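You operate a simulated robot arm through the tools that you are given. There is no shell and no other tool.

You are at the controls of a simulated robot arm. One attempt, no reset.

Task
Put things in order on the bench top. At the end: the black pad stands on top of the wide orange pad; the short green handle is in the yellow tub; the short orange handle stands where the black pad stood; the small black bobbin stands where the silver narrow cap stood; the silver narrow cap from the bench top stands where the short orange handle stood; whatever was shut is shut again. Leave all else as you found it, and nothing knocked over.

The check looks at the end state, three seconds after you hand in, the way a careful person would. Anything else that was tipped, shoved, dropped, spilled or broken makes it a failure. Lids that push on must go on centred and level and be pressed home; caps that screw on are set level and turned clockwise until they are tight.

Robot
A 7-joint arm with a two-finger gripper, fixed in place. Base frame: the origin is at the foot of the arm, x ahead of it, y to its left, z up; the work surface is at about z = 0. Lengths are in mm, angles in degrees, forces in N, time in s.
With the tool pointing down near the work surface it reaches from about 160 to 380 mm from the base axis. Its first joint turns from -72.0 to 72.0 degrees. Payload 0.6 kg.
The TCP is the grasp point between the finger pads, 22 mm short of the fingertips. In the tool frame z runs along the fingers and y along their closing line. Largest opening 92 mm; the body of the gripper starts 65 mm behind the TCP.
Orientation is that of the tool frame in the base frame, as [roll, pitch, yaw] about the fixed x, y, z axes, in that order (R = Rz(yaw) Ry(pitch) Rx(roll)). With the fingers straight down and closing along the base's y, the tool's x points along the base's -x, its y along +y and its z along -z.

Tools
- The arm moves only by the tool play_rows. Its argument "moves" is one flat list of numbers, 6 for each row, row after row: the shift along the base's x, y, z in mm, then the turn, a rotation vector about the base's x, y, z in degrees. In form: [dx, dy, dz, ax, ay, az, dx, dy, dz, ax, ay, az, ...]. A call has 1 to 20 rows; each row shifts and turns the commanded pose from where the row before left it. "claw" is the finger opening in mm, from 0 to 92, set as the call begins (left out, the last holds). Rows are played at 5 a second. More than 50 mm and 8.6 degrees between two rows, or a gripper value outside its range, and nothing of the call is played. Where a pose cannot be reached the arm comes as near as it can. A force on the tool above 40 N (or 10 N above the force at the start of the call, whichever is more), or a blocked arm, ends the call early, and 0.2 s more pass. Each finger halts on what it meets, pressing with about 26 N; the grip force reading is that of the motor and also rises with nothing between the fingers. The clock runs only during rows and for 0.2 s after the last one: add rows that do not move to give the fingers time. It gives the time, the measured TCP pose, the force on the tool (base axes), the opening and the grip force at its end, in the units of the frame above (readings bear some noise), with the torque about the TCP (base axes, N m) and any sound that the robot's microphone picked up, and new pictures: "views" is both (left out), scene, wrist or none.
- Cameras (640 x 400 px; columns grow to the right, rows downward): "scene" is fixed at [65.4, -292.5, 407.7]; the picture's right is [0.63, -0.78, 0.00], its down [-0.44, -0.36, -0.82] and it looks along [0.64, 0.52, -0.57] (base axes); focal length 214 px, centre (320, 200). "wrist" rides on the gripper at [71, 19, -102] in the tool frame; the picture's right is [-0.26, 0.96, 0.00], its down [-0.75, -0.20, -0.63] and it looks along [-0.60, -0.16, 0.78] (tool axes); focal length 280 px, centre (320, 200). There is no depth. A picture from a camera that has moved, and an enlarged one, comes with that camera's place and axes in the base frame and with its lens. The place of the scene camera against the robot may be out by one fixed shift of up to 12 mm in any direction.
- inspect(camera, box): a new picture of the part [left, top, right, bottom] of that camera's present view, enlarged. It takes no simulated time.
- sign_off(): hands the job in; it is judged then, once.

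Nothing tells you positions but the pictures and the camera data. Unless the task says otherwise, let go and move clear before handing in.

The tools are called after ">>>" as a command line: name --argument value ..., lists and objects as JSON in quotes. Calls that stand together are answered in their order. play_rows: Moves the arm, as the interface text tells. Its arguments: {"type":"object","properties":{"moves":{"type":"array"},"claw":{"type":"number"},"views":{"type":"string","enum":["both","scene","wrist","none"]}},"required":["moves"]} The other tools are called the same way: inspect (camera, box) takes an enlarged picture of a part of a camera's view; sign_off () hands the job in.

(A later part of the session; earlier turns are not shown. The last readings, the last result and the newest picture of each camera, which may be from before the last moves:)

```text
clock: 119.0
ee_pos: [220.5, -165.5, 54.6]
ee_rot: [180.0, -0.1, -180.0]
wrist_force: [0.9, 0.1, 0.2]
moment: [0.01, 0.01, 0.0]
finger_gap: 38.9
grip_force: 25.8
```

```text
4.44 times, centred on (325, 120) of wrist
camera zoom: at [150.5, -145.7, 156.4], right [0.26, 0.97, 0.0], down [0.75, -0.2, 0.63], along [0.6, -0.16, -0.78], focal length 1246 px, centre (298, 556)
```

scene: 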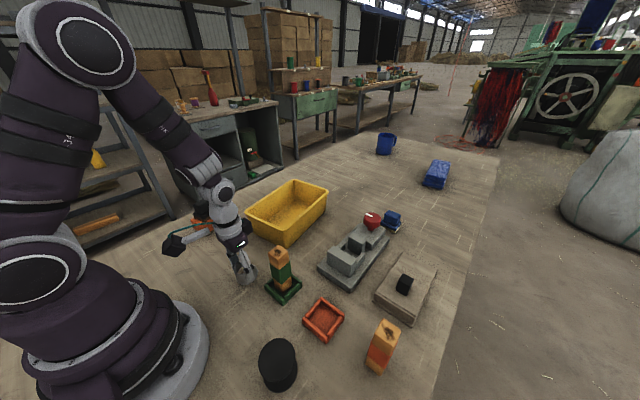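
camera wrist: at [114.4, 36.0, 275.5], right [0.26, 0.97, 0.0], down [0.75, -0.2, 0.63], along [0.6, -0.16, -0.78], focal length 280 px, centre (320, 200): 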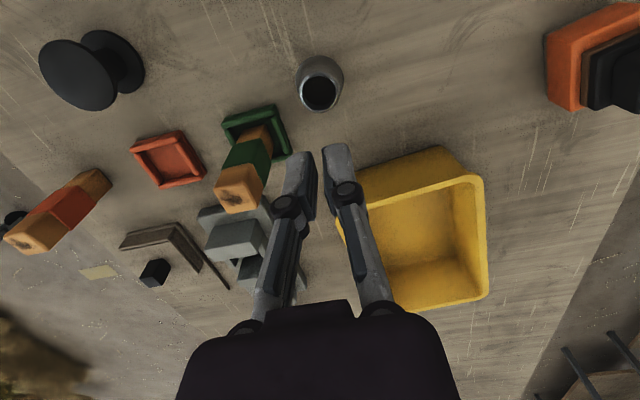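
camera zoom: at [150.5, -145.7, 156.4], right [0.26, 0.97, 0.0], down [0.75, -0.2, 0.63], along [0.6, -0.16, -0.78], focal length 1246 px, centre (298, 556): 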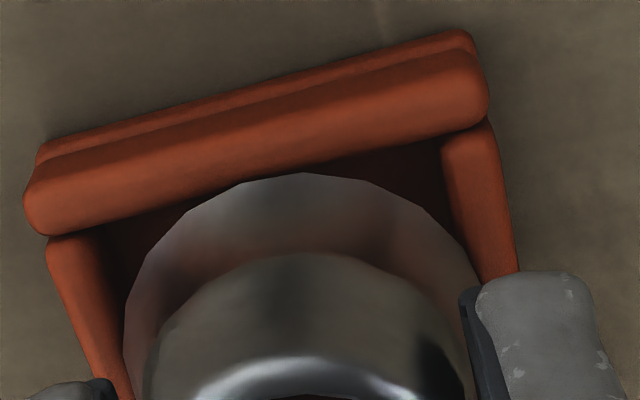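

Lowering with light force at this better-centred position.

>>> play_rows --moves '[0, 0, -2, 0, 0, 0, 0, 0, -1, 0, 0, 0, 0, 0, 0, 0, 0, 0]' --views "none"

>>> play_rows --moves '[0, 0, -0.6, 0, 0, 0, 0, 0, 0, 0, 0, 0]' --views "none"

>>> play_rows --moves '[0, 0, -0.6, 0, 0, 0, 0, 0, 0, 0, 0, 0]' --views "none"

>>> play_rows --moves '[0, 0, -0.6, 0, 0, 0, 0, 0, 0, 0, 0, 0]' --views "none"

```text
clock: 119.8
ee_pos: [220.6, -165.1, 52.2]
ee_rot: [-179.9, 0.0, -179.9]
wrist_force: [-2.8, 1.1, 22.3]
moment: [0.04, 0.04, -0.02]
finger_gap: 39.2
grip_force: 26.1
```

```text
clock: 120.4
ee_pos: [222.0, -165.6, 52.4]
ee_rot: [-180.0, 0.1, -179.9]
wrist_force: [0.2, 0.6, 22.1]
moment: [0.01, -0.02, -0.03]
finger_gap: 39.6
grip_force: 25.9
```

```text
clock: 121.0
ee_pos: [221.2, -165.6, 51.1]
ee_rot: [-179.8, 0.1, -180.0]
wrist_force: [1.5, -1.1, 22.4]
moment: [-0.04, -0.06, 0.01]
finger_gap: 39.6
grip_force: 26.0
```

```text
clock: 121.6
ee_pos: [220.9, -165.5, 50.6]
ee_rot: [-179.9, 0.0, -179.9]
wrist_force: [3.0, -1.4, 21.2]
moment: [-0.04, -0.09, -0.04]
finger_gap: 39.5
grip_force: 27.0
```

Contact is now balanced in both directions (centroid ~2 mm from the centre) with the cap level on the rail tops. Relieve force and release here.

>>> play_rows --moves '[0, 0, 0.5, 0, 0, 0, 0, 0, 0, 0, 0, 0]' --views "none"

>>> inspect --camera "wrist" --box '[260, 80, 380, 200]'

```text
clock: 122.2
ee_pos: [219.8, -164.2, 50.3]
ee_rot: [-180.0, -0.2, -179.9]
wrist_force: [0.4, 0.0, 1.2]
moment: [-0.05, -0.03, 0.03]
finger_gap: 39.8
grip_force: 25.7
```

```text
3.33 times, centred on (320, 140) of wrist
camera zoom: at [150.5, -145.4, 152.5], right [0.26, 0.97, 0.0], down [0.75, -0.2, 0.62], along [0.6, -0.16, -0.78], focal length 935 px, centre (320, 400)
```

zoom: 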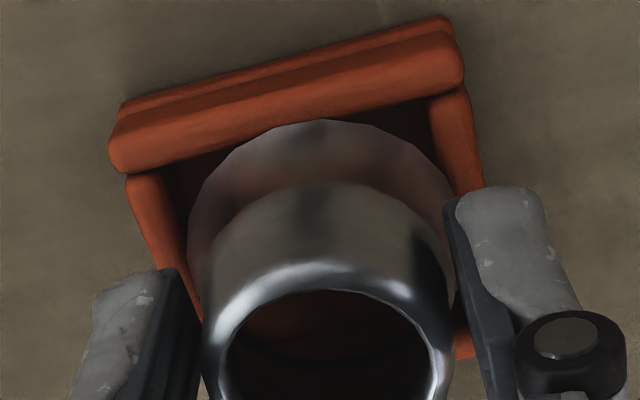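

>>> play_rows --moves '[0, 0, 0, 0, 0, 0, 0, 0, 0, 0, 0, 0]' --claw 48 --views "none"

>>> inspect --camera "wrist" --box '[240, 80, 400, 230]'

>>> inspect --camera "scene" --box '[290, 270, 360, 340]'

```text
clock: 122.8
ee_pos: [221.3, -164.3, 52.1]
ee_rot: [-180.0, -0.1, -179.9]
wrist_force: [0.0, 0.1, -0.2]
moment: [0.01, 0.01, 0.0]
finger_gap: 48.2
grip_force: 0.0
```

```text
2.67 times, centred on (320, 155) of wrist
camera zoom: at [150.7, -145.6, 152.6], right [0.26, 0.97, 0.0], down [0.75, -0.2, 0.62], along [0.6, -0.16, -0.78], focal length 748 px, centre (320, 320)
```

zoom: 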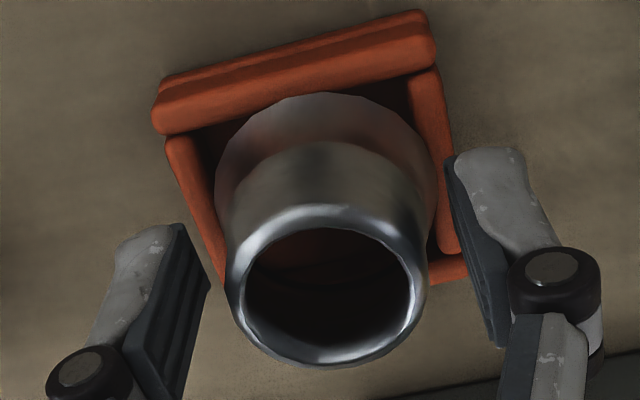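

```text
5.71 times, centred on (325, 305) of scene
camera zoom: at [65.4, -292.5, 407.7], right [0.63, -0.78, 0.0], down [-0.44, -0.36, -0.82], along [0.64, 0.52, -0.57], focal length 1226 px, centre (291, -400)
```

zoom: 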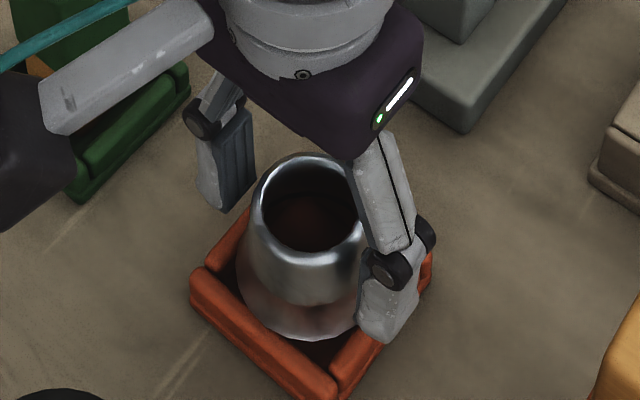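

It now stands level. Letting some time pass, then checking again before retreating.

>>> play_rows --moves '[0, 0, 0, 0, 0, 0, 0, 0, 0, 0, 0, 0, 0, 0, 0, 0, 0, 0, 0, 0, 0, 0, 0, 0]' --claw 62 --views "none"

>>> inspect --camera "wrist" --box '[240, 80, 400, 230]'

>>> inspect --camera "scene" --box '[290, 270, 360, 340]'

```text
clock: 123.8
ee_pos: [221.4, -164.5, 50.9]
ee_rot: [-180.0, 0.0, -179.9]
wrist_force: [-0.7, -1.0, 0.0]
moment: [0.02, 0.06, -0.01]
finger_gap: 62.1
grip_force: 0.2
```

```text
2.67 times, centred on (320, 155) of wrist
camera zoom: at [150.8, -145.6, 152.6], right [0.26, 0.97, 0.0], down [0.75, -0.2, 0.63], along [0.6, -0.16, -0.78], focal length 748 px, centre (320, 320)
```

zoom: 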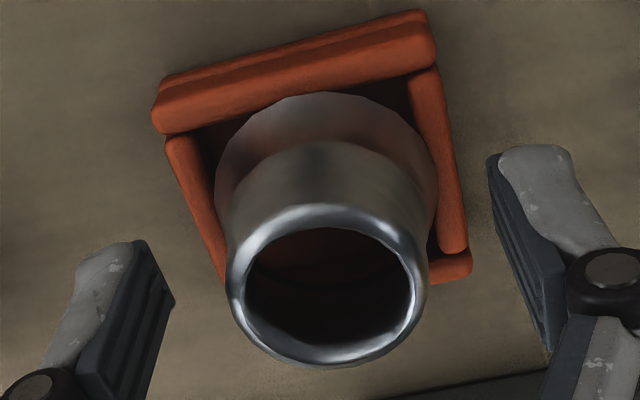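

```text
5.71 times, centred on (325, 305) of scene
camera zoom: at [65.4, -292.5, 407.7], right [0.63, -0.78, 0.0], down [-0.44, -0.36, -0.82], along [0.64, 0.52, -0.57], focal length 1226 px, centre (291, -400)
```

zoom: 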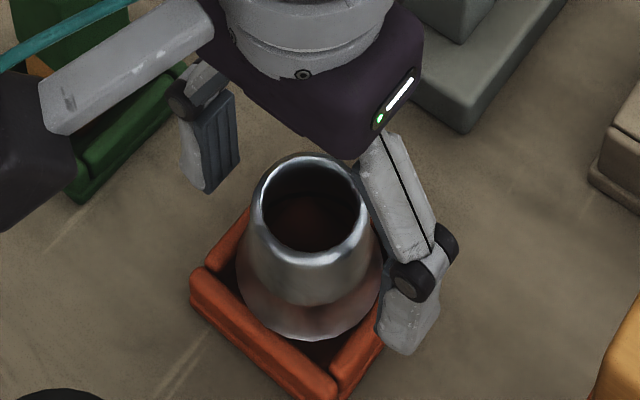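

Stable and upright. Retreating straight up and looking from above.

>>> play_rows --moves '[0, 0, 15, 0, 0, 0, 0, 0, 30, 0, 0, 0, 0, 0, 40, 0, 0, 0, 0, 0, 40, 0, 0, 0, 0, 0, 30, 0, 0, 0, 0, 0, 0, 0, 0, 0]' --views "both"

>>> inspect --camera "wrist" --box '[270, 10, 370, 110]'

>>> inspect --camera "scene" --box '[290, 270, 360, 340]'

```text
clock: 125.2
ee_pos: [221.9, -164.9, 207.5]
ee_rot: [-179.9, 0.0, -179.9]
wrist_force: [0.3, 0.4, 0.4]
moment: [0.0, 0.0, -0.03]
finger_gap: 62.0
grip_force: 0.1
camera wrist: at [151.3, -145.9, 308.2], right [0.26, 0.97, 0.0], down [0.75, -0.2, 0.63], along [0.6, -0.16, -0.78], focal length 280 px, centre (320, 200)
```

scene: 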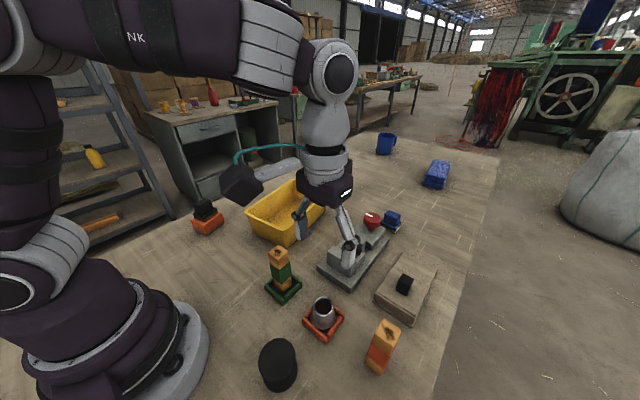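
wrist: 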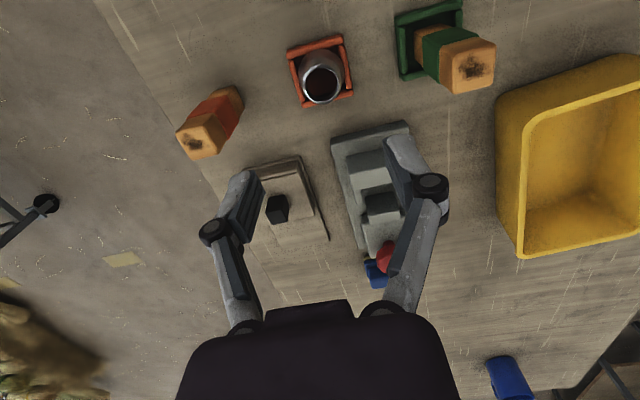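

```text
4.00 times, centred on (320, 60) of wrist
camera zoom: at [151.3, -145.9, 308.2], right [0.26, 0.97, 0.0], down [0.75, -0.2, 0.63], along [0.6, -0.16, -0.78], focal length 1122 px, centre (320, 760)
```

zoom: 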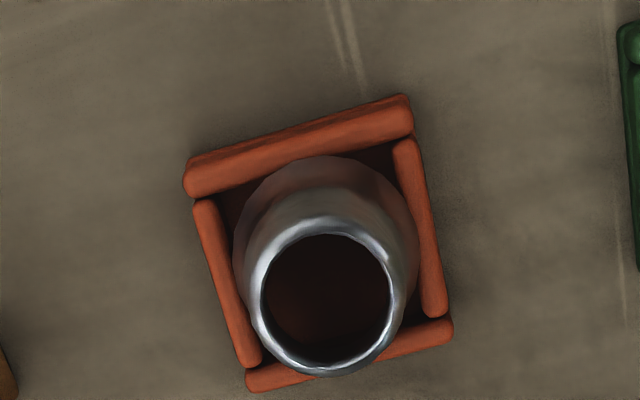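

```text
5.71 times, centred on (325, 305) of scene
camera zoom: at [65.4, -292.5, 407.7], right [0.63, -0.78, 0.0], down [-0.44, -0.36, -0.82], along [0.64, 0.52, -0.57], focal length 1226 px, centre (291, -400)
```

zoom: 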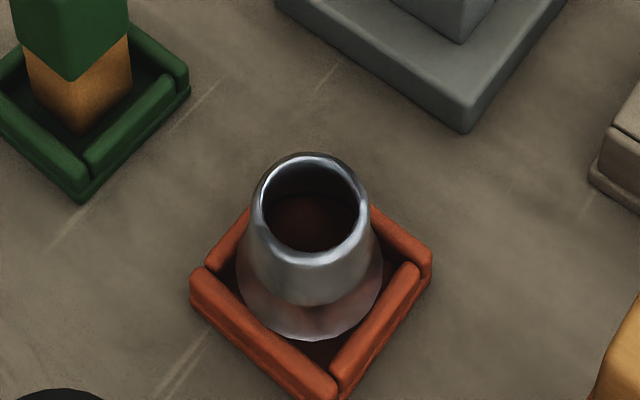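

The cap sits well in the tray. Before moving the bobbin I want to know whether the shut wooden box is even reachable and what it may hold, so I test a tilted pose toward it at a safe height.

>>> play_rows --moves '[0, 0, 0, 0, 0, -7, 0, 0, 0, 0, 0, -7, 0, 0, 0, 0, 0, -7, 0, 0, 0, 0, 0, -7, 0, 0, 0, 0, 0, -7, 20, -14, -8, -4.65, -6.51, 0, 20, -14, -8, -4.65, -6.51, 0, 20, -14, -8, -4.65, -6.51, 0, 20, -14, -8, -4.65, -6.51, 0, 20, -14, -8, -4.65, -6.51, 0, 0, 0, 0, 0, 0, 0]' --views "both"

```text
clock: 127.6
ee_pos: [321.0, -234.7, 166.9]
ee_rot: [-179.4, 40.0, 145.2]
wrist_force: [-0.9, 0.9, -0.1]
moment: [0.0, 0.01, 0.02]
finger_gap: 62.1
grip_force: 0.1
camera wrist: at [235.4, -150.7, 198.1], right [0.72, 0.68, 0.16], down [0.03, -0.26, 0.96], along [0.69, -0.69, -0.21], focal length 280 px, centre (320, 200)
```

scene: 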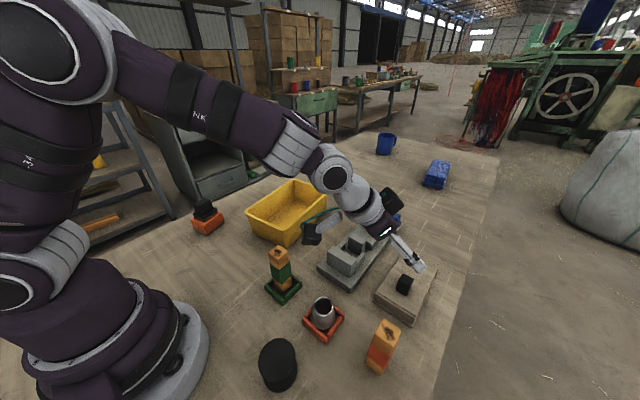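
wrist: 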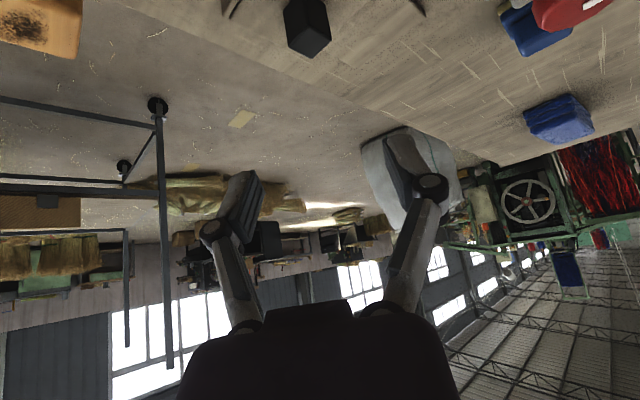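

The box is reachable with a tilted tool. A better wrist yaw (camera outboard, looking straight down) would let me see it and keep the camera clear, so I rotate the wrist about 145° first.

>>> play_rows --moves '[-12, 7, 12, 4.65, 6.51, 0, -12, 7, 12, 4.65, 6.51, 0, -12, 7, 12, 4.65, 6.51, 0, -12, 7, 12, 4.65, 6.51, 0, -12, 7, 12, 4.65, 6.51, 0, 0, 0, 0, 0, 0, -8, 0, 0, 0, 0, 0, -8, 0, 0, 0, 0, 0, -8, 0, 0, 0, 0, 0, -8, 0, 0, 0, 0, 0, -8, 0, 0, 0, 0, 0, -8, 0, 0, 0, 0, 0, -8, 0, 0, 0, 0, 0, -8, 0, 0, 0, 0, 0, -8, 0, 0, 0, 0, 0, -8, 0, 0, 0, 0, 0, 0]' --views "none"

>>> play_rows --moves '[0, 0, 0, 0, 0, -8, 0, 0, 0, 0, 0, -8, 0, 0, 0, 0, 0, -8, 0, 0, 0, 0, 0, -8, 0, 0, 0, 0, 0, -8, 0, 0, 0, 0, 0, -8, 0, 0, 0, 0, 0, -8, 0, 0, 0, 0, 0, -8, 0, 0, 0, 0, 0, -1, 0, 0, 0, 0, 0, 0]' --views "both"

```text
clock: 131.0
ee_pos: [260.5, -200.5, 226.6]
ee_rot: [180.0, -0.1, 65.0]
wrist_force: [-0.4, 0.6, -0.4]
moment: [-0.01, 0.01, 0.03]
finger_gap: 62.0
grip_force: 0.1
```

```text
clock: 133.2
ee_pos: [259.8, -199.3, 227.0]
ee_rot: [180.0, 0.0, 0.1]
wrist_force: [0.0, -0.3, -0.3]
moment: [0.04, 0.02, 0.02]
finger_gap: 62.0
grip_force: 0.1
camera wrist: at [332.3, -219.3, 328.0], right [-0.26, -0.97, 0.0], down [-0.75, 0.2, 0.63], along [-0.6, 0.16, -0.78], focal length 280 px, centre (320, 200)
```

scene: 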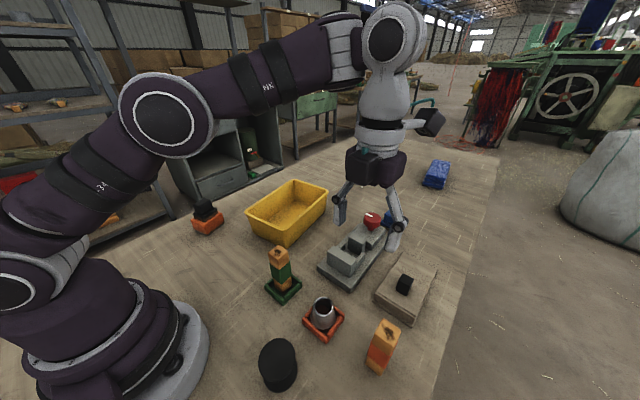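
wrist: 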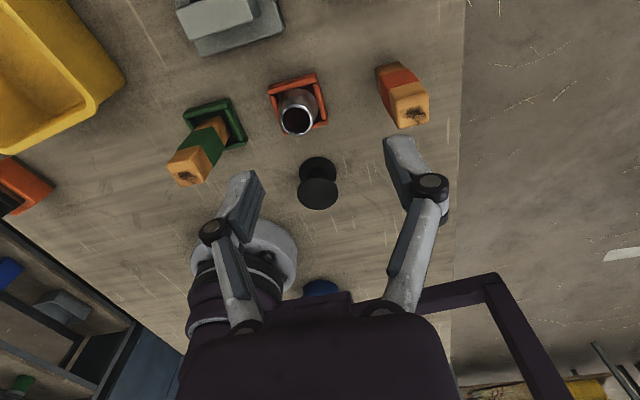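

Yaw 0 works, and this view shows something blue near the robot's foot. Zooming there, and at the cap and bobbin.

>>> inspect --camera "wrist" --box '[250, 140, 390, 310]'

>>> inspect --camera "wrist" --box '[250, 60, 350, 150]'

>>> inspect --camera "wrist" --box '[0, 200, 200, 400]'

```text
2.35 times, centred on (320, 225) of wrist
camera zoom: at [332.3, -219.3, 328.0], right [-0.26, -0.97, 0.0], down [-0.75, 0.2, 0.63], along [-0.6, 0.16, -0.78], focal length 660 px, centre (320, 141)
```

zoom: 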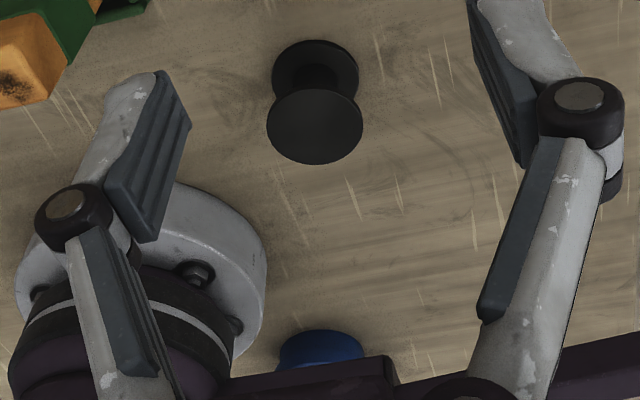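

```text
4.44 times, centred on (300, 105) of wrist
camera zoom: at [332.3, -219.3, 328.0], right [-0.26, -0.97, 0.0], down [-0.75, 0.2, 0.63], along [-0.6, 0.16, -0.78], focal length 1246 px, centre (409, 622)
```

zoom: 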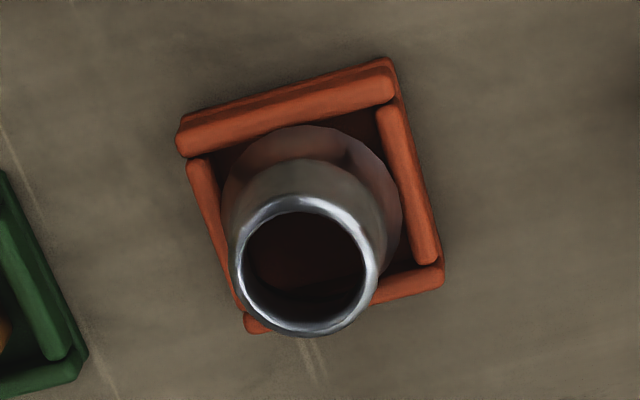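

```text
2.00 times, centred on (100, 300) of wrist
camera zoom: at [332.3, -219.3, 328.0], right [-0.26, -0.97, 0.0], down [-0.75, 0.2, 0.63], along [-0.6, 0.16, -0.78], focal length 561 px, centre (760, 0)
```

zoom: 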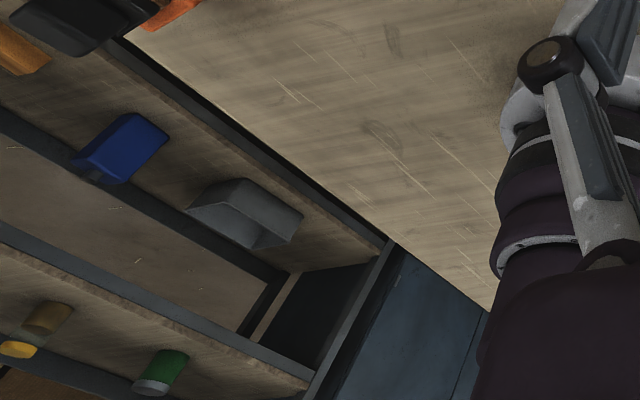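

Only another blue item behind the robot, out of reach. Now tilt toward the box and look down on it.

>>> play_rows --moves '[13, -11, -16, 0, -8, 0, 13, -11, -16, 0, -8, 0, 13, -11, -16, 0, -8, 0, 13, -11, -16, 0, -8, 0, 13, -10, -16, 0, -8, 0, 0, 0, 0, 0, 0, 0]' --claw 30 --views "both"

>>> inspect --camera "wrist" --box '[220, 60, 420, 240]'

```text
clock: 134.6
ee_pos: [323.0, -249.0, 145.3]
ee_rot: [-179.1, -35.3, 0.2]
wrist_force: [-0.1, -0.4, -0.6]
moment: [-0.02, 0.01, 0.01]
finger_gap: 30.1
grip_force: 0.0
out of reach, approached as far as the arm can: row 3, 5
camera wrist: at [322.5, -271.2, 268.2], right [-0.2, -0.97, -0.16], down [-0.98, 0.19, 0.08], along [-0.05, 0.18, -0.98], focal length 280 px, centre (320, 200)
```

scene: 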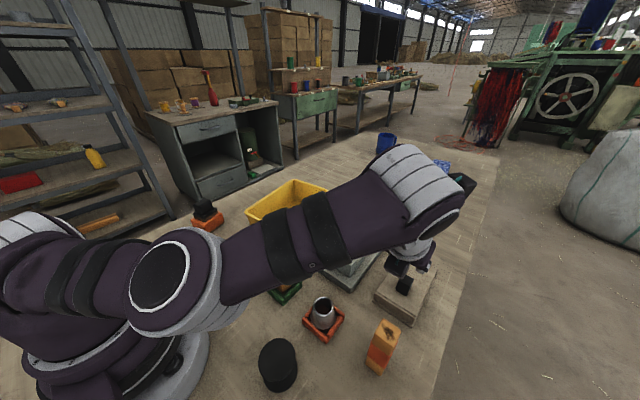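
wrist: 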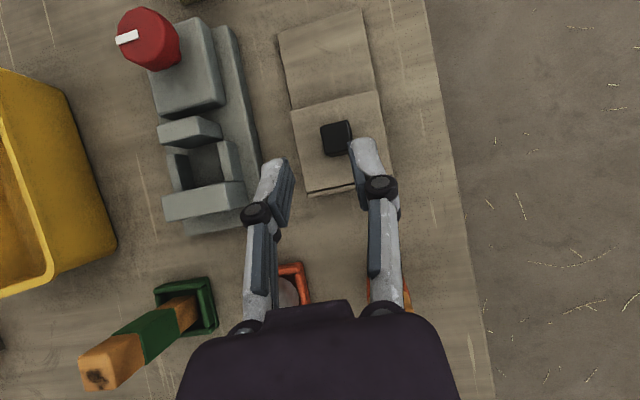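

```text
2.22 times, centred on (320, 150) of wrist
camera zoom: at [322.5, -271.2, 268.2], right [-0.2, -0.97, -0.16], down [-0.98, 0.19, 0.08], along [-0.05, 0.18, -0.98], focal length 623 px, centre (320, 311)
```

zoom: 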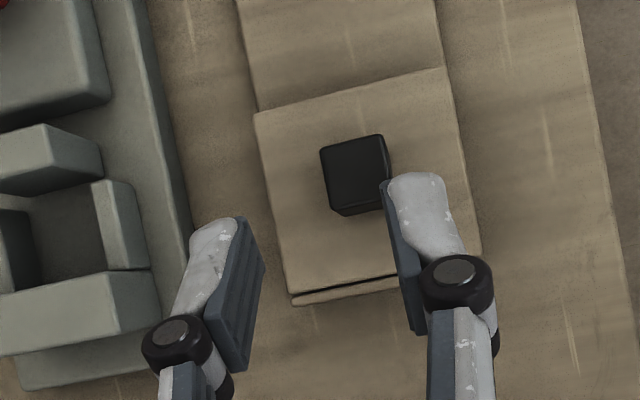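

Excellent view of the box: the lid with the knob (≈355,−254) slides outward along +x onto the runway. Approaching the knob with fingers straddling it.

>>> play_rows --moves '[5, -1, -16, 0, 0, 0, 5, -1, -16, 0, 0, 0, 5, -1, -16, 0, 0, 0, 5, -1, -12, 0, 0, 0, 5, -1, -10, 0, 0, 0, 0, 0, 0, 0, 0, 0]' --claw 44 --views "both"

>>> inspect --camera "wrist" --box '[220, 60, 420, 240]'

```text
clock: 136.0
ee_pos: [348.8, -256.1, 75.2]
ee_rot: [-179.2, -35.4, 0.2]
wrist_force: [-0.2, 0.2, 0.2]
moment: [-0.01, -0.01, -0.01]
finger_gap: 43.9
grip_force: 0.2
camera wrist: at [348.4, -276.3, 198.3], right [-0.2, -0.97, -0.16], down [-0.98, 0.19, 0.08], along [-0.04, 0.17, -0.98], focal length 280 px, centre (320, 200)
```

scene: 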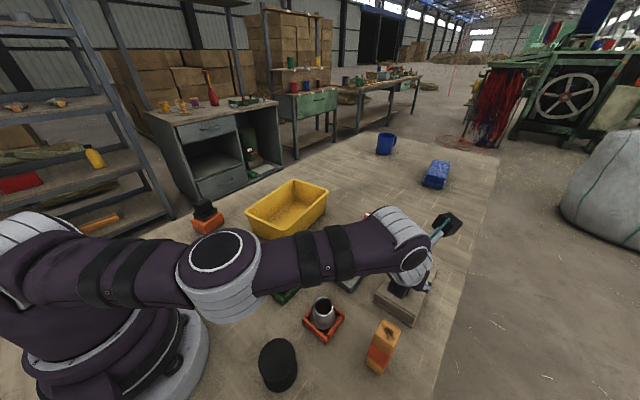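
wrist: 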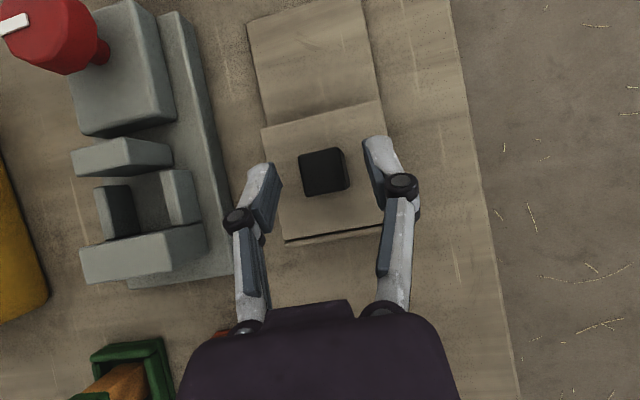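

```text
2.22 times, centred on (320, 150) of wrist
camera zoom: at [348.4, -276.3, 198.3], right [-0.2, -0.97, -0.16], down [-0.98, 0.19, 0.08], along [-0.04, 0.17, -0.98], focal length 623 px, centre (320, 311)
```

zoom: 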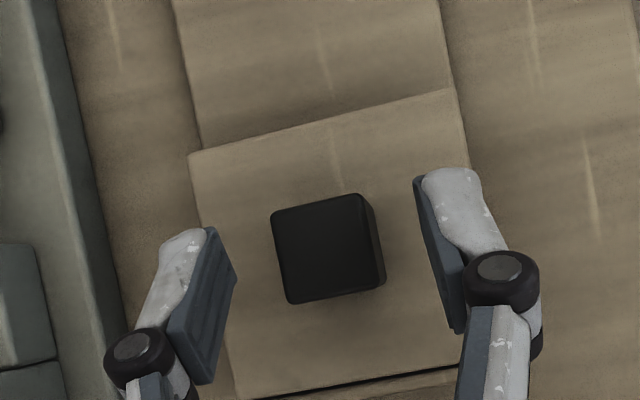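

>>> play_rows --moves '[0, 0, -5, 0, 0, 0, 0, 0, -4, 0, 0, 0, 0, 0, -3, 0, 0, 0, 0, 0, 0, 0, 0, 0]' --views "scene"

>>> inspect --camera "wrist" --box '[220, 60, 420, 240]'

>>> inspect --camera "scene" --box '[350, 220, 470, 340]'

```text
clock: 137.0
ee_pos: [348.6, -255.0, 63.7]
ee_rot: [-179.2, -35.2, 0.2]
wrist_force: [-0.9, 0.3, -0.1]
moment: [0.01, 0.02, -0.01]
finger_gap: 43.9
grip_force: 0.2
```

scene: 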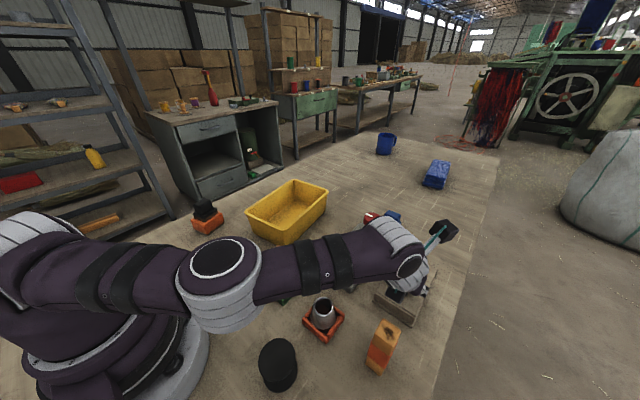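

```text
2.22 times, centred on (320, 150) of wrist
camera zoom: at [348.1, -275.9, 186.4], right [-0.2, -0.97, -0.16], down [-0.98, 0.19, 0.08], along [-0.04, 0.18, -0.98], focal length 623 px, centre (320, 311)
```

zoom: 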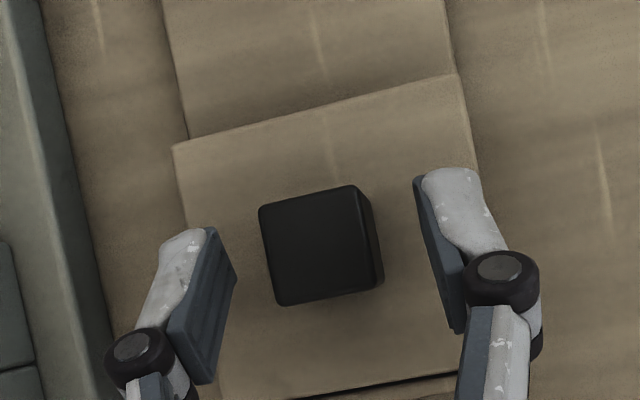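

```text
3.33 times, centred on (410, 280) of scene
camera zoom: at [65.4, -292.5, 407.7], right [0.63, -0.78, 0.0], down [-0.44, -0.36, -0.82], along [0.64, 0.52, -0.57], focal length 715 px, centre (20, -67)
```

zoom: 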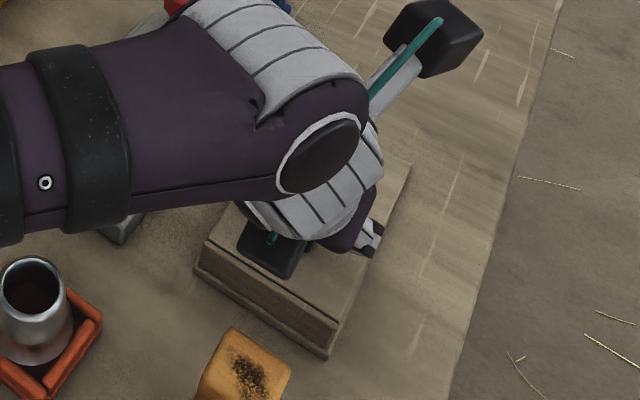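

>>> play_rows --moves '[0, 0, 0, 0, 0, 0, 0, 0, 0, 0, 0, 0, 0, 0, 0, 0, 0, 0]' --claw 8 --views "none"

>>> inspect --camera "wrist" --box '[220, 60, 420, 240]'

```text
clock: 137.8
ee_pos: [347.4, -255.2, 63.0]
ee_rot: [-179.2, -35.3, 0.2]
wrist_force: [1.5, -5.7, -1.4]
moment: [-0.15, -0.07, -0.13]
finger_gap: 21.3
grip_force: 27.6
```

```text
2.22 times, centred on (320, 150) of wrist
camera zoom: at [348.0, -276.2, 186.5], right [-0.2, -0.97, -0.16], down [-0.98, 0.19, 0.08], along [-0.04, 0.17, -0.98], focal length 623 px, centre (320, 311)
```

zoom: 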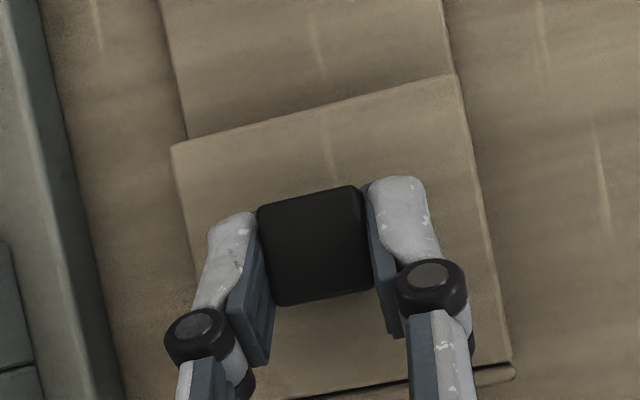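

Knob gripped. Sliding the lid gently outward (+x) in small steps.

>>> play_rows --moves '[2, 0, 0, 0, 0, 0, 3, 0, 0, 0, 0, 0, 3, 0, 0, 0, 0, 0, 0, 0, 0, 0, 0, 0]' --views "none"

>>> inspect --camera "wrist" --box '[220, 60, 420, 240]'

```text
clock: 138.8
ee_pos: [356.0, -255.4, 62.8]
ee_rot: [-179.1, -35.3, 0.2]
wrist_force: [0.5, -8.8, 2.3]
moment: [-0.14, -0.14, -0.15]
finger_gap: 21.6
grip_force: 28.3
```

```text
2.22 times, centred on (320, 150) of wrist
camera zoom: at [356.2, -276.2, 186.5], right [-0.2, -0.97, -0.16], down [-0.98, 0.19, 0.08], along [-0.04, 0.17, -0.98], focal length 623 px, centre (320, 311)
```

zoom: 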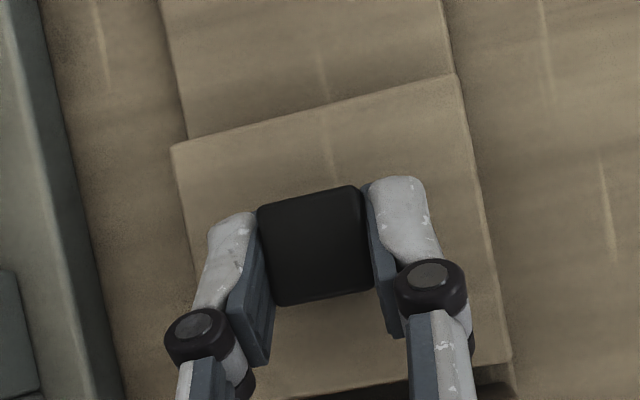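

The lid slides freely. Continuing to open.

>>> play_rows --moves '[4, 0, 0, 0, 0, 0, 5, 0, 0, 0, 0, 0, 5, 0, 0, 0, 0, 0, 5, 0, 0, 0, 0, 0, 5, 0, 0, 0, 0, 0, 0, 0, 0, 0, 0, 0]' --views "both"

>>> inspect --camera "wrist" --box '[220, 100, 480, 300]'

>>> inspect --camera "scene" --box '[350, 220, 470, 340]'

```text
clock: 140.2
ee_pos: [379.6, -256.5, 63.7]
ee_rot: [-179.1, -35.3, 0.3]
wrist_force: [0.3, -8.8, 8.0]
moment: [-0.19, -0.29, -0.11]
finger_gap: 21.4
grip_force: 28.3
camera wrist: at [379.9, -276.1, 186.5], right [-0.2, -0.97, -0.16], down [-0.98, 0.19, 0.08], along [-0.04, 0.17, -0.98], focal length 280 px, centre (320, 200)
```

scene: 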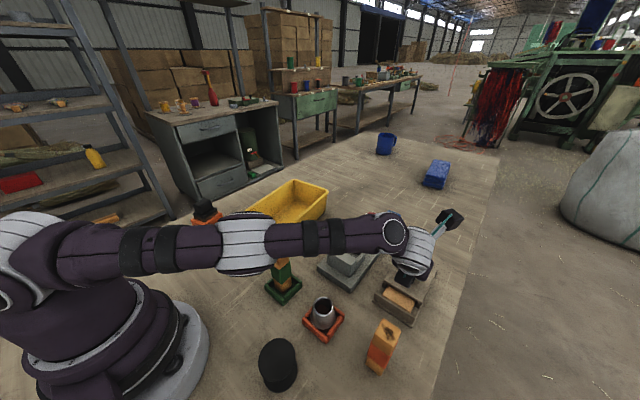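
wrist: 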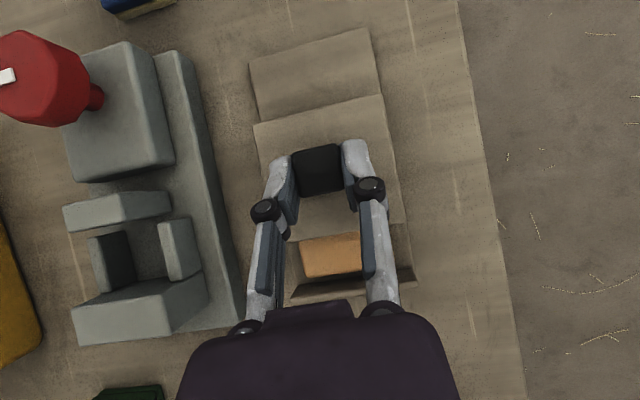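

```text
2.00 times, centred on (350, 200) of wrist
camera zoom: at [379.9, -276.1, 186.5], right [-0.2, -0.97, -0.16], down [-0.98, 0.19, 0.08], along [-0.04, 0.17, -0.98], focal length 561 px, centre (260, 200)
```

zoom: 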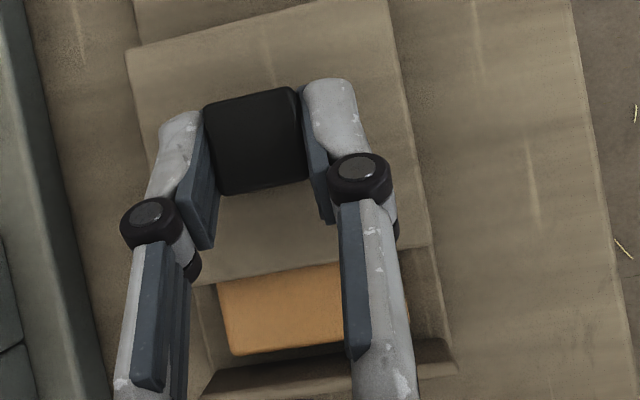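

```text
3.33 times, centred on (410, 280) of scene
camera zoom: at [65.4, -292.5, 407.7], right [0.63, -0.78, 0.0], down [-0.44, -0.36, -0.82], along [0.64, 0.52, -0.57], focal length 715 px, centre (20, -67)
```

zoom: 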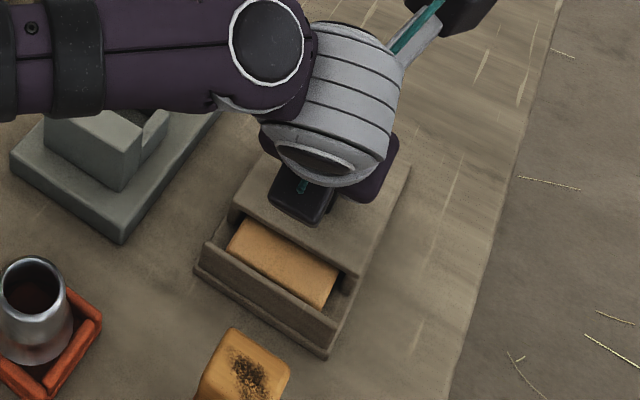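

Inside is a wood-coloured block, no bobbin so far. Opening a bit more to see the rest.

>>> play_rows --moves '[5, 0, 0, 0, 0, 0, 5, 0, 0, 0, 0, 0, 5, 0, 0, 0, 0, 0, 5, 0, 0, 0, 0, 0, 0, 0, 0, 0, 0, 0]' --views "none"

>>> inspect --camera "wrist" --box '[220, 120, 480, 320]'

>>> inspect --camera "scene" --box '[360, 250, 450, 330]'

```text
clock: 141.0
ee_pos: [386.5, -255.4, 63.3]
ee_rot: [-179.7, -35.2, -0.3]
wrist_force: [0.2, -3.9, -2.4]
moment: [-0.12, -0.1, 0.03]
finger_gap: 21.6
grip_force: 28.2
out of reach, approached as far as the arm can: row 2, 3
stopped in row 3: the force on the tool passed its limit at 44 N (the readings are from after the stop); the commanded pose is now the measured one
```

```text
2.00 times, centred on (350, 220) of wrist
camera zoom: at [386.2, -275.3, 186.4], right [-0.22, -0.96, -0.16], down [-0.98, 0.21, 0.08], along [-0.04, 0.17, -0.98], focal length 561 px, centre (260, 160)
```

zoom: 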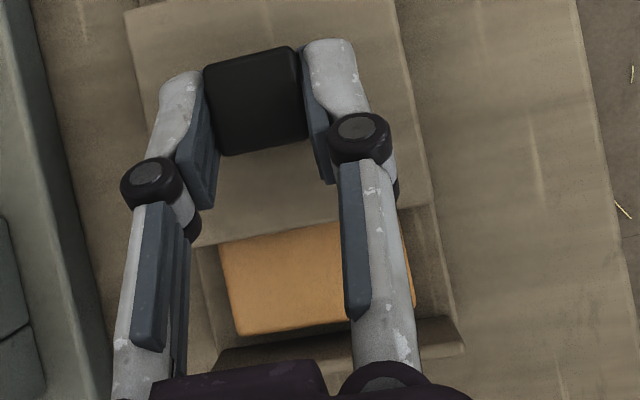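

```text
5.00 times, centred on (405, 290) of scene
camera zoom: at [65.4, -292.5, 407.7], right [0.63, -0.78, 0.0], down [-0.44, -0.36, -0.82], along [0.64, 0.52, -0.57], focal length 1072 px, centre (-105, -250)
```

zoom: 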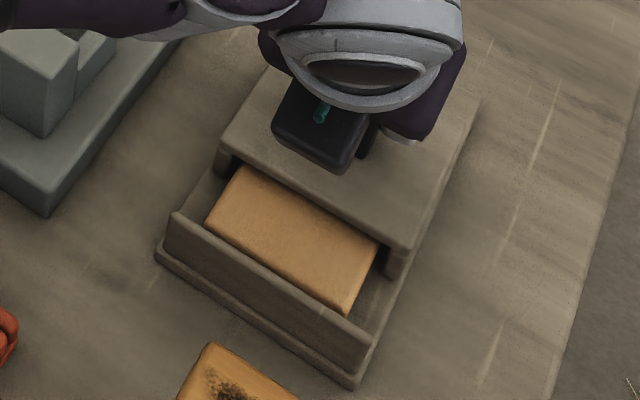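

The box holds just a large wooden block, and the arm is at its reach limit – so the bench spool is the small black bobbin. Sliding the lid shut again.

>>> play_rows --moves '[-3, 0, 0, 0, 0, 0, -5, 0, 0, 0, 0, 0, -5, 0, 0, 0, 0, 0, -5, 0, 0, 0, 0, 0, -5, 0, 0, 0, 0, 0, -5, 0, 0, 0, 0, 0, -5, 0, 0, 0, 0, 0, 0, 0, 0, 0, 0, 0]' --views "none"

>>> inspect --camera "wrist" --box '[220, 60, 480, 260]'

```text
clock: 142.8
ee_pos: [353.8, -256.4, 63.7]
ee_rot: [-179.6, -35.4, -0.3]
wrist_force: [-0.1, -6.2, 5.2]
moment: [-0.16, -0.1, -0.03]
finger_gap: 21.5
grip_force: 27.9
```

```text
2.00 times, centred on (350, 160) of wrist
camera zoom: at [353.3, -275.2, 186.5], right [-0.22, -0.96, -0.16], down [-0.98, 0.21, 0.08], along [-0.04, 0.17, -0.98], focal length 561 px, centre (260, 280)
```

zoom: 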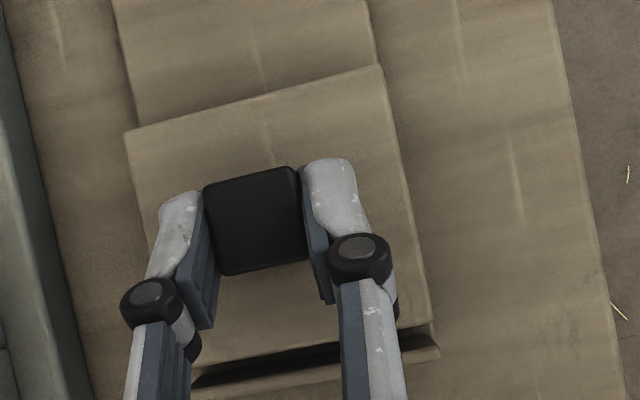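

>>> play_rows --moves '[-2, 0, 0, 0, 0, 0, -2, 0, 0, 0, 0, 0, -1, 0, 0, 0, 0, 0, 0, 0, 0, 0, 0, 0]' --views "none"

>>> play_rows --moves '[-0.5, 0, 0, 0, 0, 0, 0, 0, 0, 0, 0, 0]' --views "none"

>>> inspect --camera "wrist" --box '[220, 60, 480, 260]'

```text
clock: 143.8
ee_pos: [347.7, -254.9, 63.9]
ee_rot: [-179.6, -35.2, -0.3]
wrist_force: [-0.2, -8.7, 2.9]
moment: [-0.24, 0.18, -0.06]
finger_gap: 21.6
grip_force: 27.6
```

```text
clock: 144.4
ee_pos: [348.3, -255.9, 63.9]
ee_rot: [-179.6, -35.1, -0.4]
wrist_force: [4.8, -13.1, -1.3]
moment: [-0.24, -0.1, -0.15]
finger_gap: 21.6
grip_force: 28.2
```

```text
2.00 times, centred on (350, 160) of wrist
camera zoom: at [347.6, -275.2, 186.5], right [-0.22, -0.96, -0.16], down [-0.98, 0.21, 0.08], along [-0.04, 0.17, -0.98], focal length 561 px, centre (260, 280)
```

zoom: 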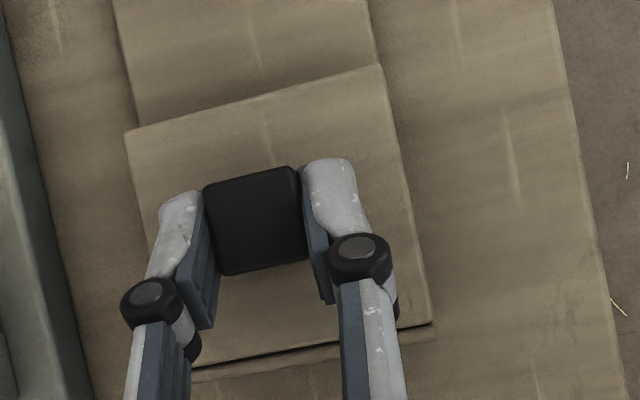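

>>> play_rows --moves '[-0.6, 0, 0, 0, 0, 0, 0, 0, 0, 0, 0, 0]' --views "none"

>>> play_rows --moves '[0.4, 0, 0, 0, 0, 0, 0, 0, 0, 0, 0, 0]' --views "none"

>>> play_rows --moves '[0, 0, 0, 0, 0, 0, 0, 0, 0, 0, 0, 0, 0, 0, 0, 0, 0, 0]' --claw 44 --views "none"

>>> inspect --camera "wrist" --box '[220, 60, 480, 260]'

```text
clock: 145.0
ee_pos: [347.0, -255.6, 63.2]
ee_rot: [-179.6, -35.3, -0.4]
wrist_force: [15.6, -19.8, -12.0]
moment: [-0.34, -0.32, -0.15]
finger_gap: 21.4
grip_force: 27.2
```

```text
clock: 145.6
ee_pos: [347.4, -255.6, 64.1]
ee_rot: [-179.5, -35.3, -0.3]
wrist_force: [10.5, -20.2, -12.6]
moment: [-0.33, -0.12, -0.11]
finger_gap: 21.5
grip_force: 28.1
```

```text
clock: 146.4
ee_pos: [348.2, -255.4, 63.9]
ee_rot: [-179.5, -35.2, -0.3]
wrist_force: [0.6, -0.2, -1.1]
moment: [-0.03, -0.01, 0.01]
finger_gap: 44.1
grip_force: 0.1
```

```text
2.00 times, centred on (350, 160) of wrist
camera zoom: at [347.6, -275.0, 186.7], right [-0.21, -0.96, -0.16], down [-0.98, 0.2, 0.08], along [-0.04, 0.17, -0.98], focal length 561 px, centre (260, 280)
```

zoom: 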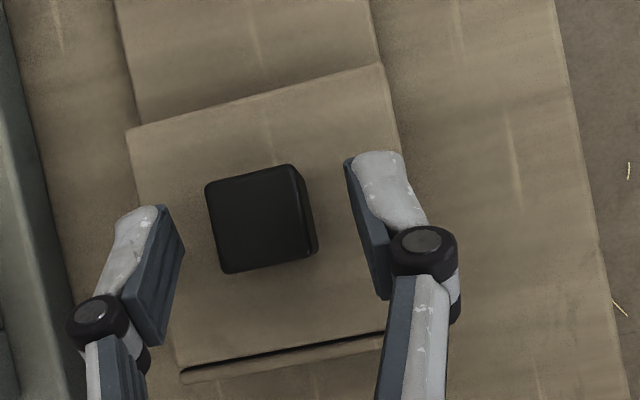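

The lid is shut as before. Retreating upward and returning the wrist to a normal attitude.

>>> play_rows --moves '[0, 0, 12, 0, 0, 0, -3, 1, 15, 0, 0, 0, -8, 2, 20, 0, 8, 0, -13, 8, 20, 0, 8, 0, -13, 10, 20, 0, 8, 0, -13, 10, 20, 0, 8, 0, -13, 10, 15, 0, 3.4, 0, -13, 10, 10, 0, 0, 0, 0, 0, 0, 0, 0, 0]' --views "both"

>>> inspect --camera "scene" --box '[350, 230, 450, 330]'

```text
clock: 148.4
ee_pos: [271.4, -205.6, 194.7]
ee_rot: [-179.7, 0.2, -0.2]
wrist_force: [-0.1, 1.3, 0.1]
moment: [-0.01, -0.01, 0.03]
finger_gap: 43.8
grip_force: 0.1
camera wrist: at [342.6, -224.6, 295.6], right [-0.27, -0.96, 0.0], down [-0.75, 0.2, 0.63], along [-0.6, 0.17, -0.78], focal length 280 px, centre (320, 200)
```

scene: 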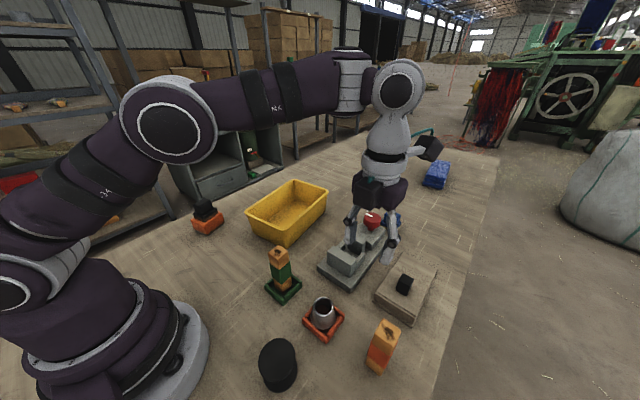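
wrist: 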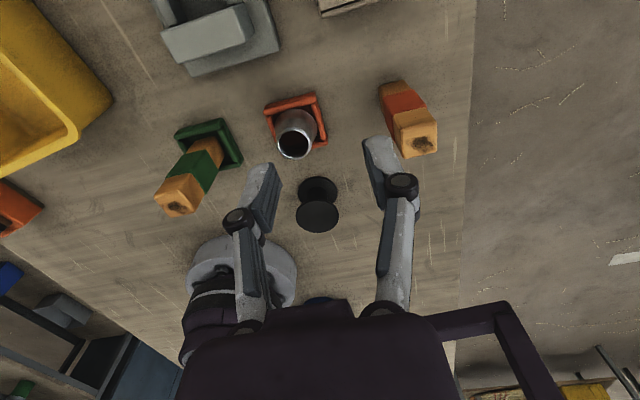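

```text
4.00 times, centred on (400, 280) of scene
camera zoom: at [65.4, -292.5, 407.7], right [0.63, -0.78, 0.0], down [-0.44, -0.36, -0.82], along [0.64, 0.52, -0.57], focal length 858 px, centre (0, -120)
```

zoom: 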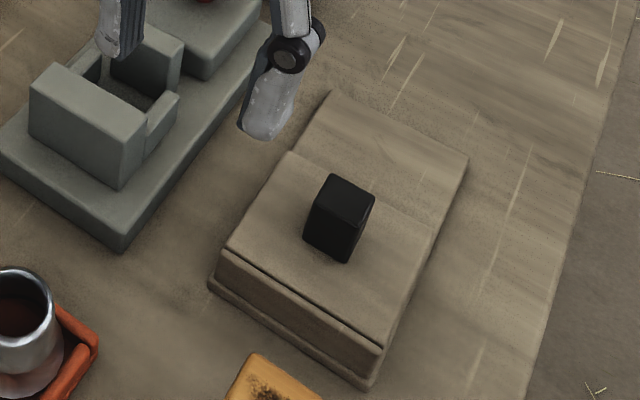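

Box looks exactly as at the start. Turning the wrist back and going to hover over the bobbin.

>>> play_rows --moves '[0, 0, 10, 0, 0, 8, 0, 0, 10, 0, 0, 8, 0, 0, 0, 0, 0, 8, 0, 0, 0, 0, 0, 8, 0, 0, 0, 0, 0, 8, 0, 0, 0, 0, 0, 8, 0, 0, 0, 0, 0, 8, 0, 0, 0, 0, 0, 8, 0, 0, 0, 0, 0, 8, 0, 0, 0, 0, 0, 8, 0, 0, 0, 0, 0, 8, 0, 0, 0, 0, 0, 8, 0, 0, 0, 0, 0, 8, 0, 0, 0, 0, 0, 8, 0, 0, 0, 0, 0, 8, 0, 0, 0, 0, 0, 8, 0, 0, 0, 0, 0, 8, 0, 0, 0, 0, 0, 8, 0, 0, 0, 0, 0, 0]' --claw 70 --views "none"

>>> play_rows --moves '[-30, 8, 0, 0, 0, 0, -30, 8, 0, 0, 0, 0, -30, 8, 0, 0, 0, 0, -30, 8, 0, 0, 0, 0, -32, 12, 0, 0, 0, 0, 0, 0, 0, 0, 0, 0]' --views "wrist"

>>> inspect --camera "wrist" --box '[260, 10, 380, 120]'

```text
clock: 152.4
ee_pos: [272.6, -203.6, 215.2]
ee_rot: [-179.8, 0.2, 143.8]
wrist_force: [0.3, -0.7, -0.2]
moment: [0.01, 0.0, -0.01]
finger_gap: 70.1
grip_force: 0.1
```

```text
clock: 153.8
ee_pos: [120.1, -160.6, 215.3]
ee_rot: [-179.8, 0.2, 143.8]
wrist_force: [-0.2, -0.4, 0.1]
moment: [-0.01, -0.04, -0.02]
finger_gap: 70.0
grip_force: 0.0
camera wrist: at [75.3, -102.3, 315.8], right [0.78, 0.62, 0.0], down [0.49, -0.61, 0.63], along [0.39, -0.49, -0.78], focal length 280 px, centre (320, 200)
```

wrist: 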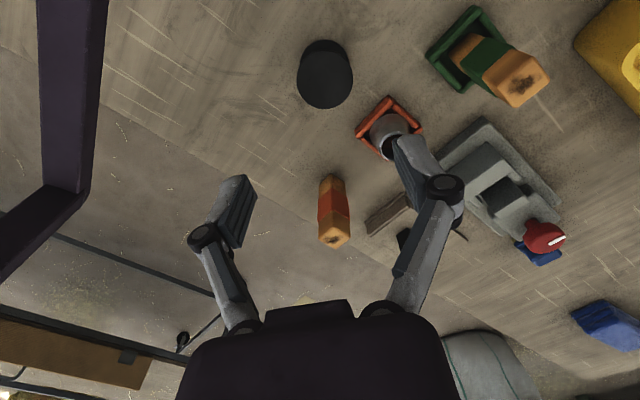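

```text
3.64 times, centred on (320, 65) of wrist
camera zoom: at [75.3, -102.3, 315.8], right [0.78, 0.62, 0.0], down [0.49, -0.61, 0.63], along [0.39, -0.49, -0.78], focal length 1020 px, centre (320, 691)
```

zoom: 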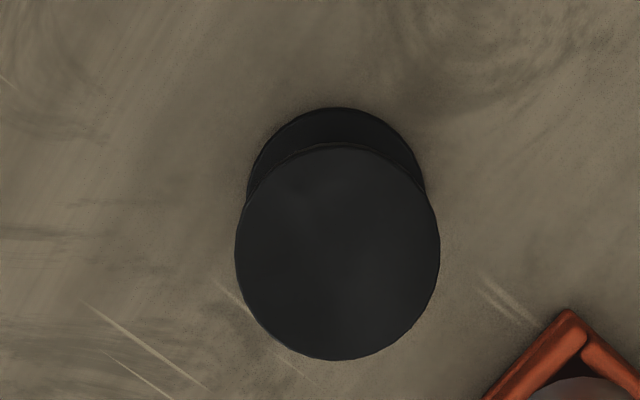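

Bobbin centre ≈ (124,−158). Descending around it.

>>> play_rows --moves '[1.2, 0.8, -40, 0, 0, 0, 1, 0.6, -40, 0, 0, 0, 0, 0, -40, 0, 0, 0, 0, 0, -35, 0, 0, 0, 0, 0, 0, 0, 0, 0]' --views "none"

>>> inspect --camera "wrist" --box '[210, 60, 430, 260]'

```text
clock: 155.0
ee_pos: [123.2, -157.8, 59.8]
ee_rot: [-179.8, 0.2, 143.7]
wrist_force: [-0.6, -0.9, 0.4]
moment: [-0.01, 0.0, 0.02]
finger_gap: 69.8
grip_force: 0.1
```

```text
2.00 times, centred on (320, 160) of wrist
camera zoom: at [77.6, -100.5, 160.6], right [0.78, 0.62, 0.0], down [0.49, -0.61, 0.63], along [0.39, -0.49, -0.78], focal length 561 px, centre (320, 280)
```

zoom: 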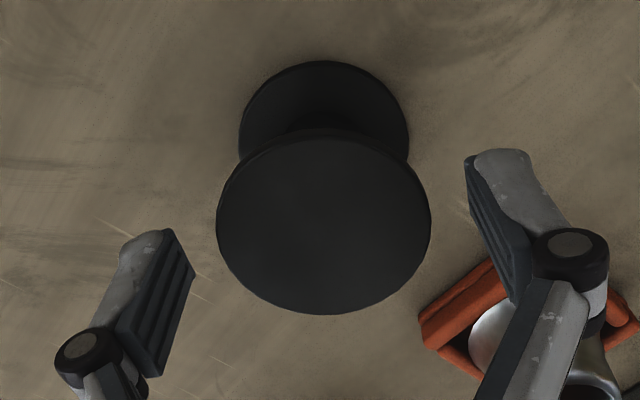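

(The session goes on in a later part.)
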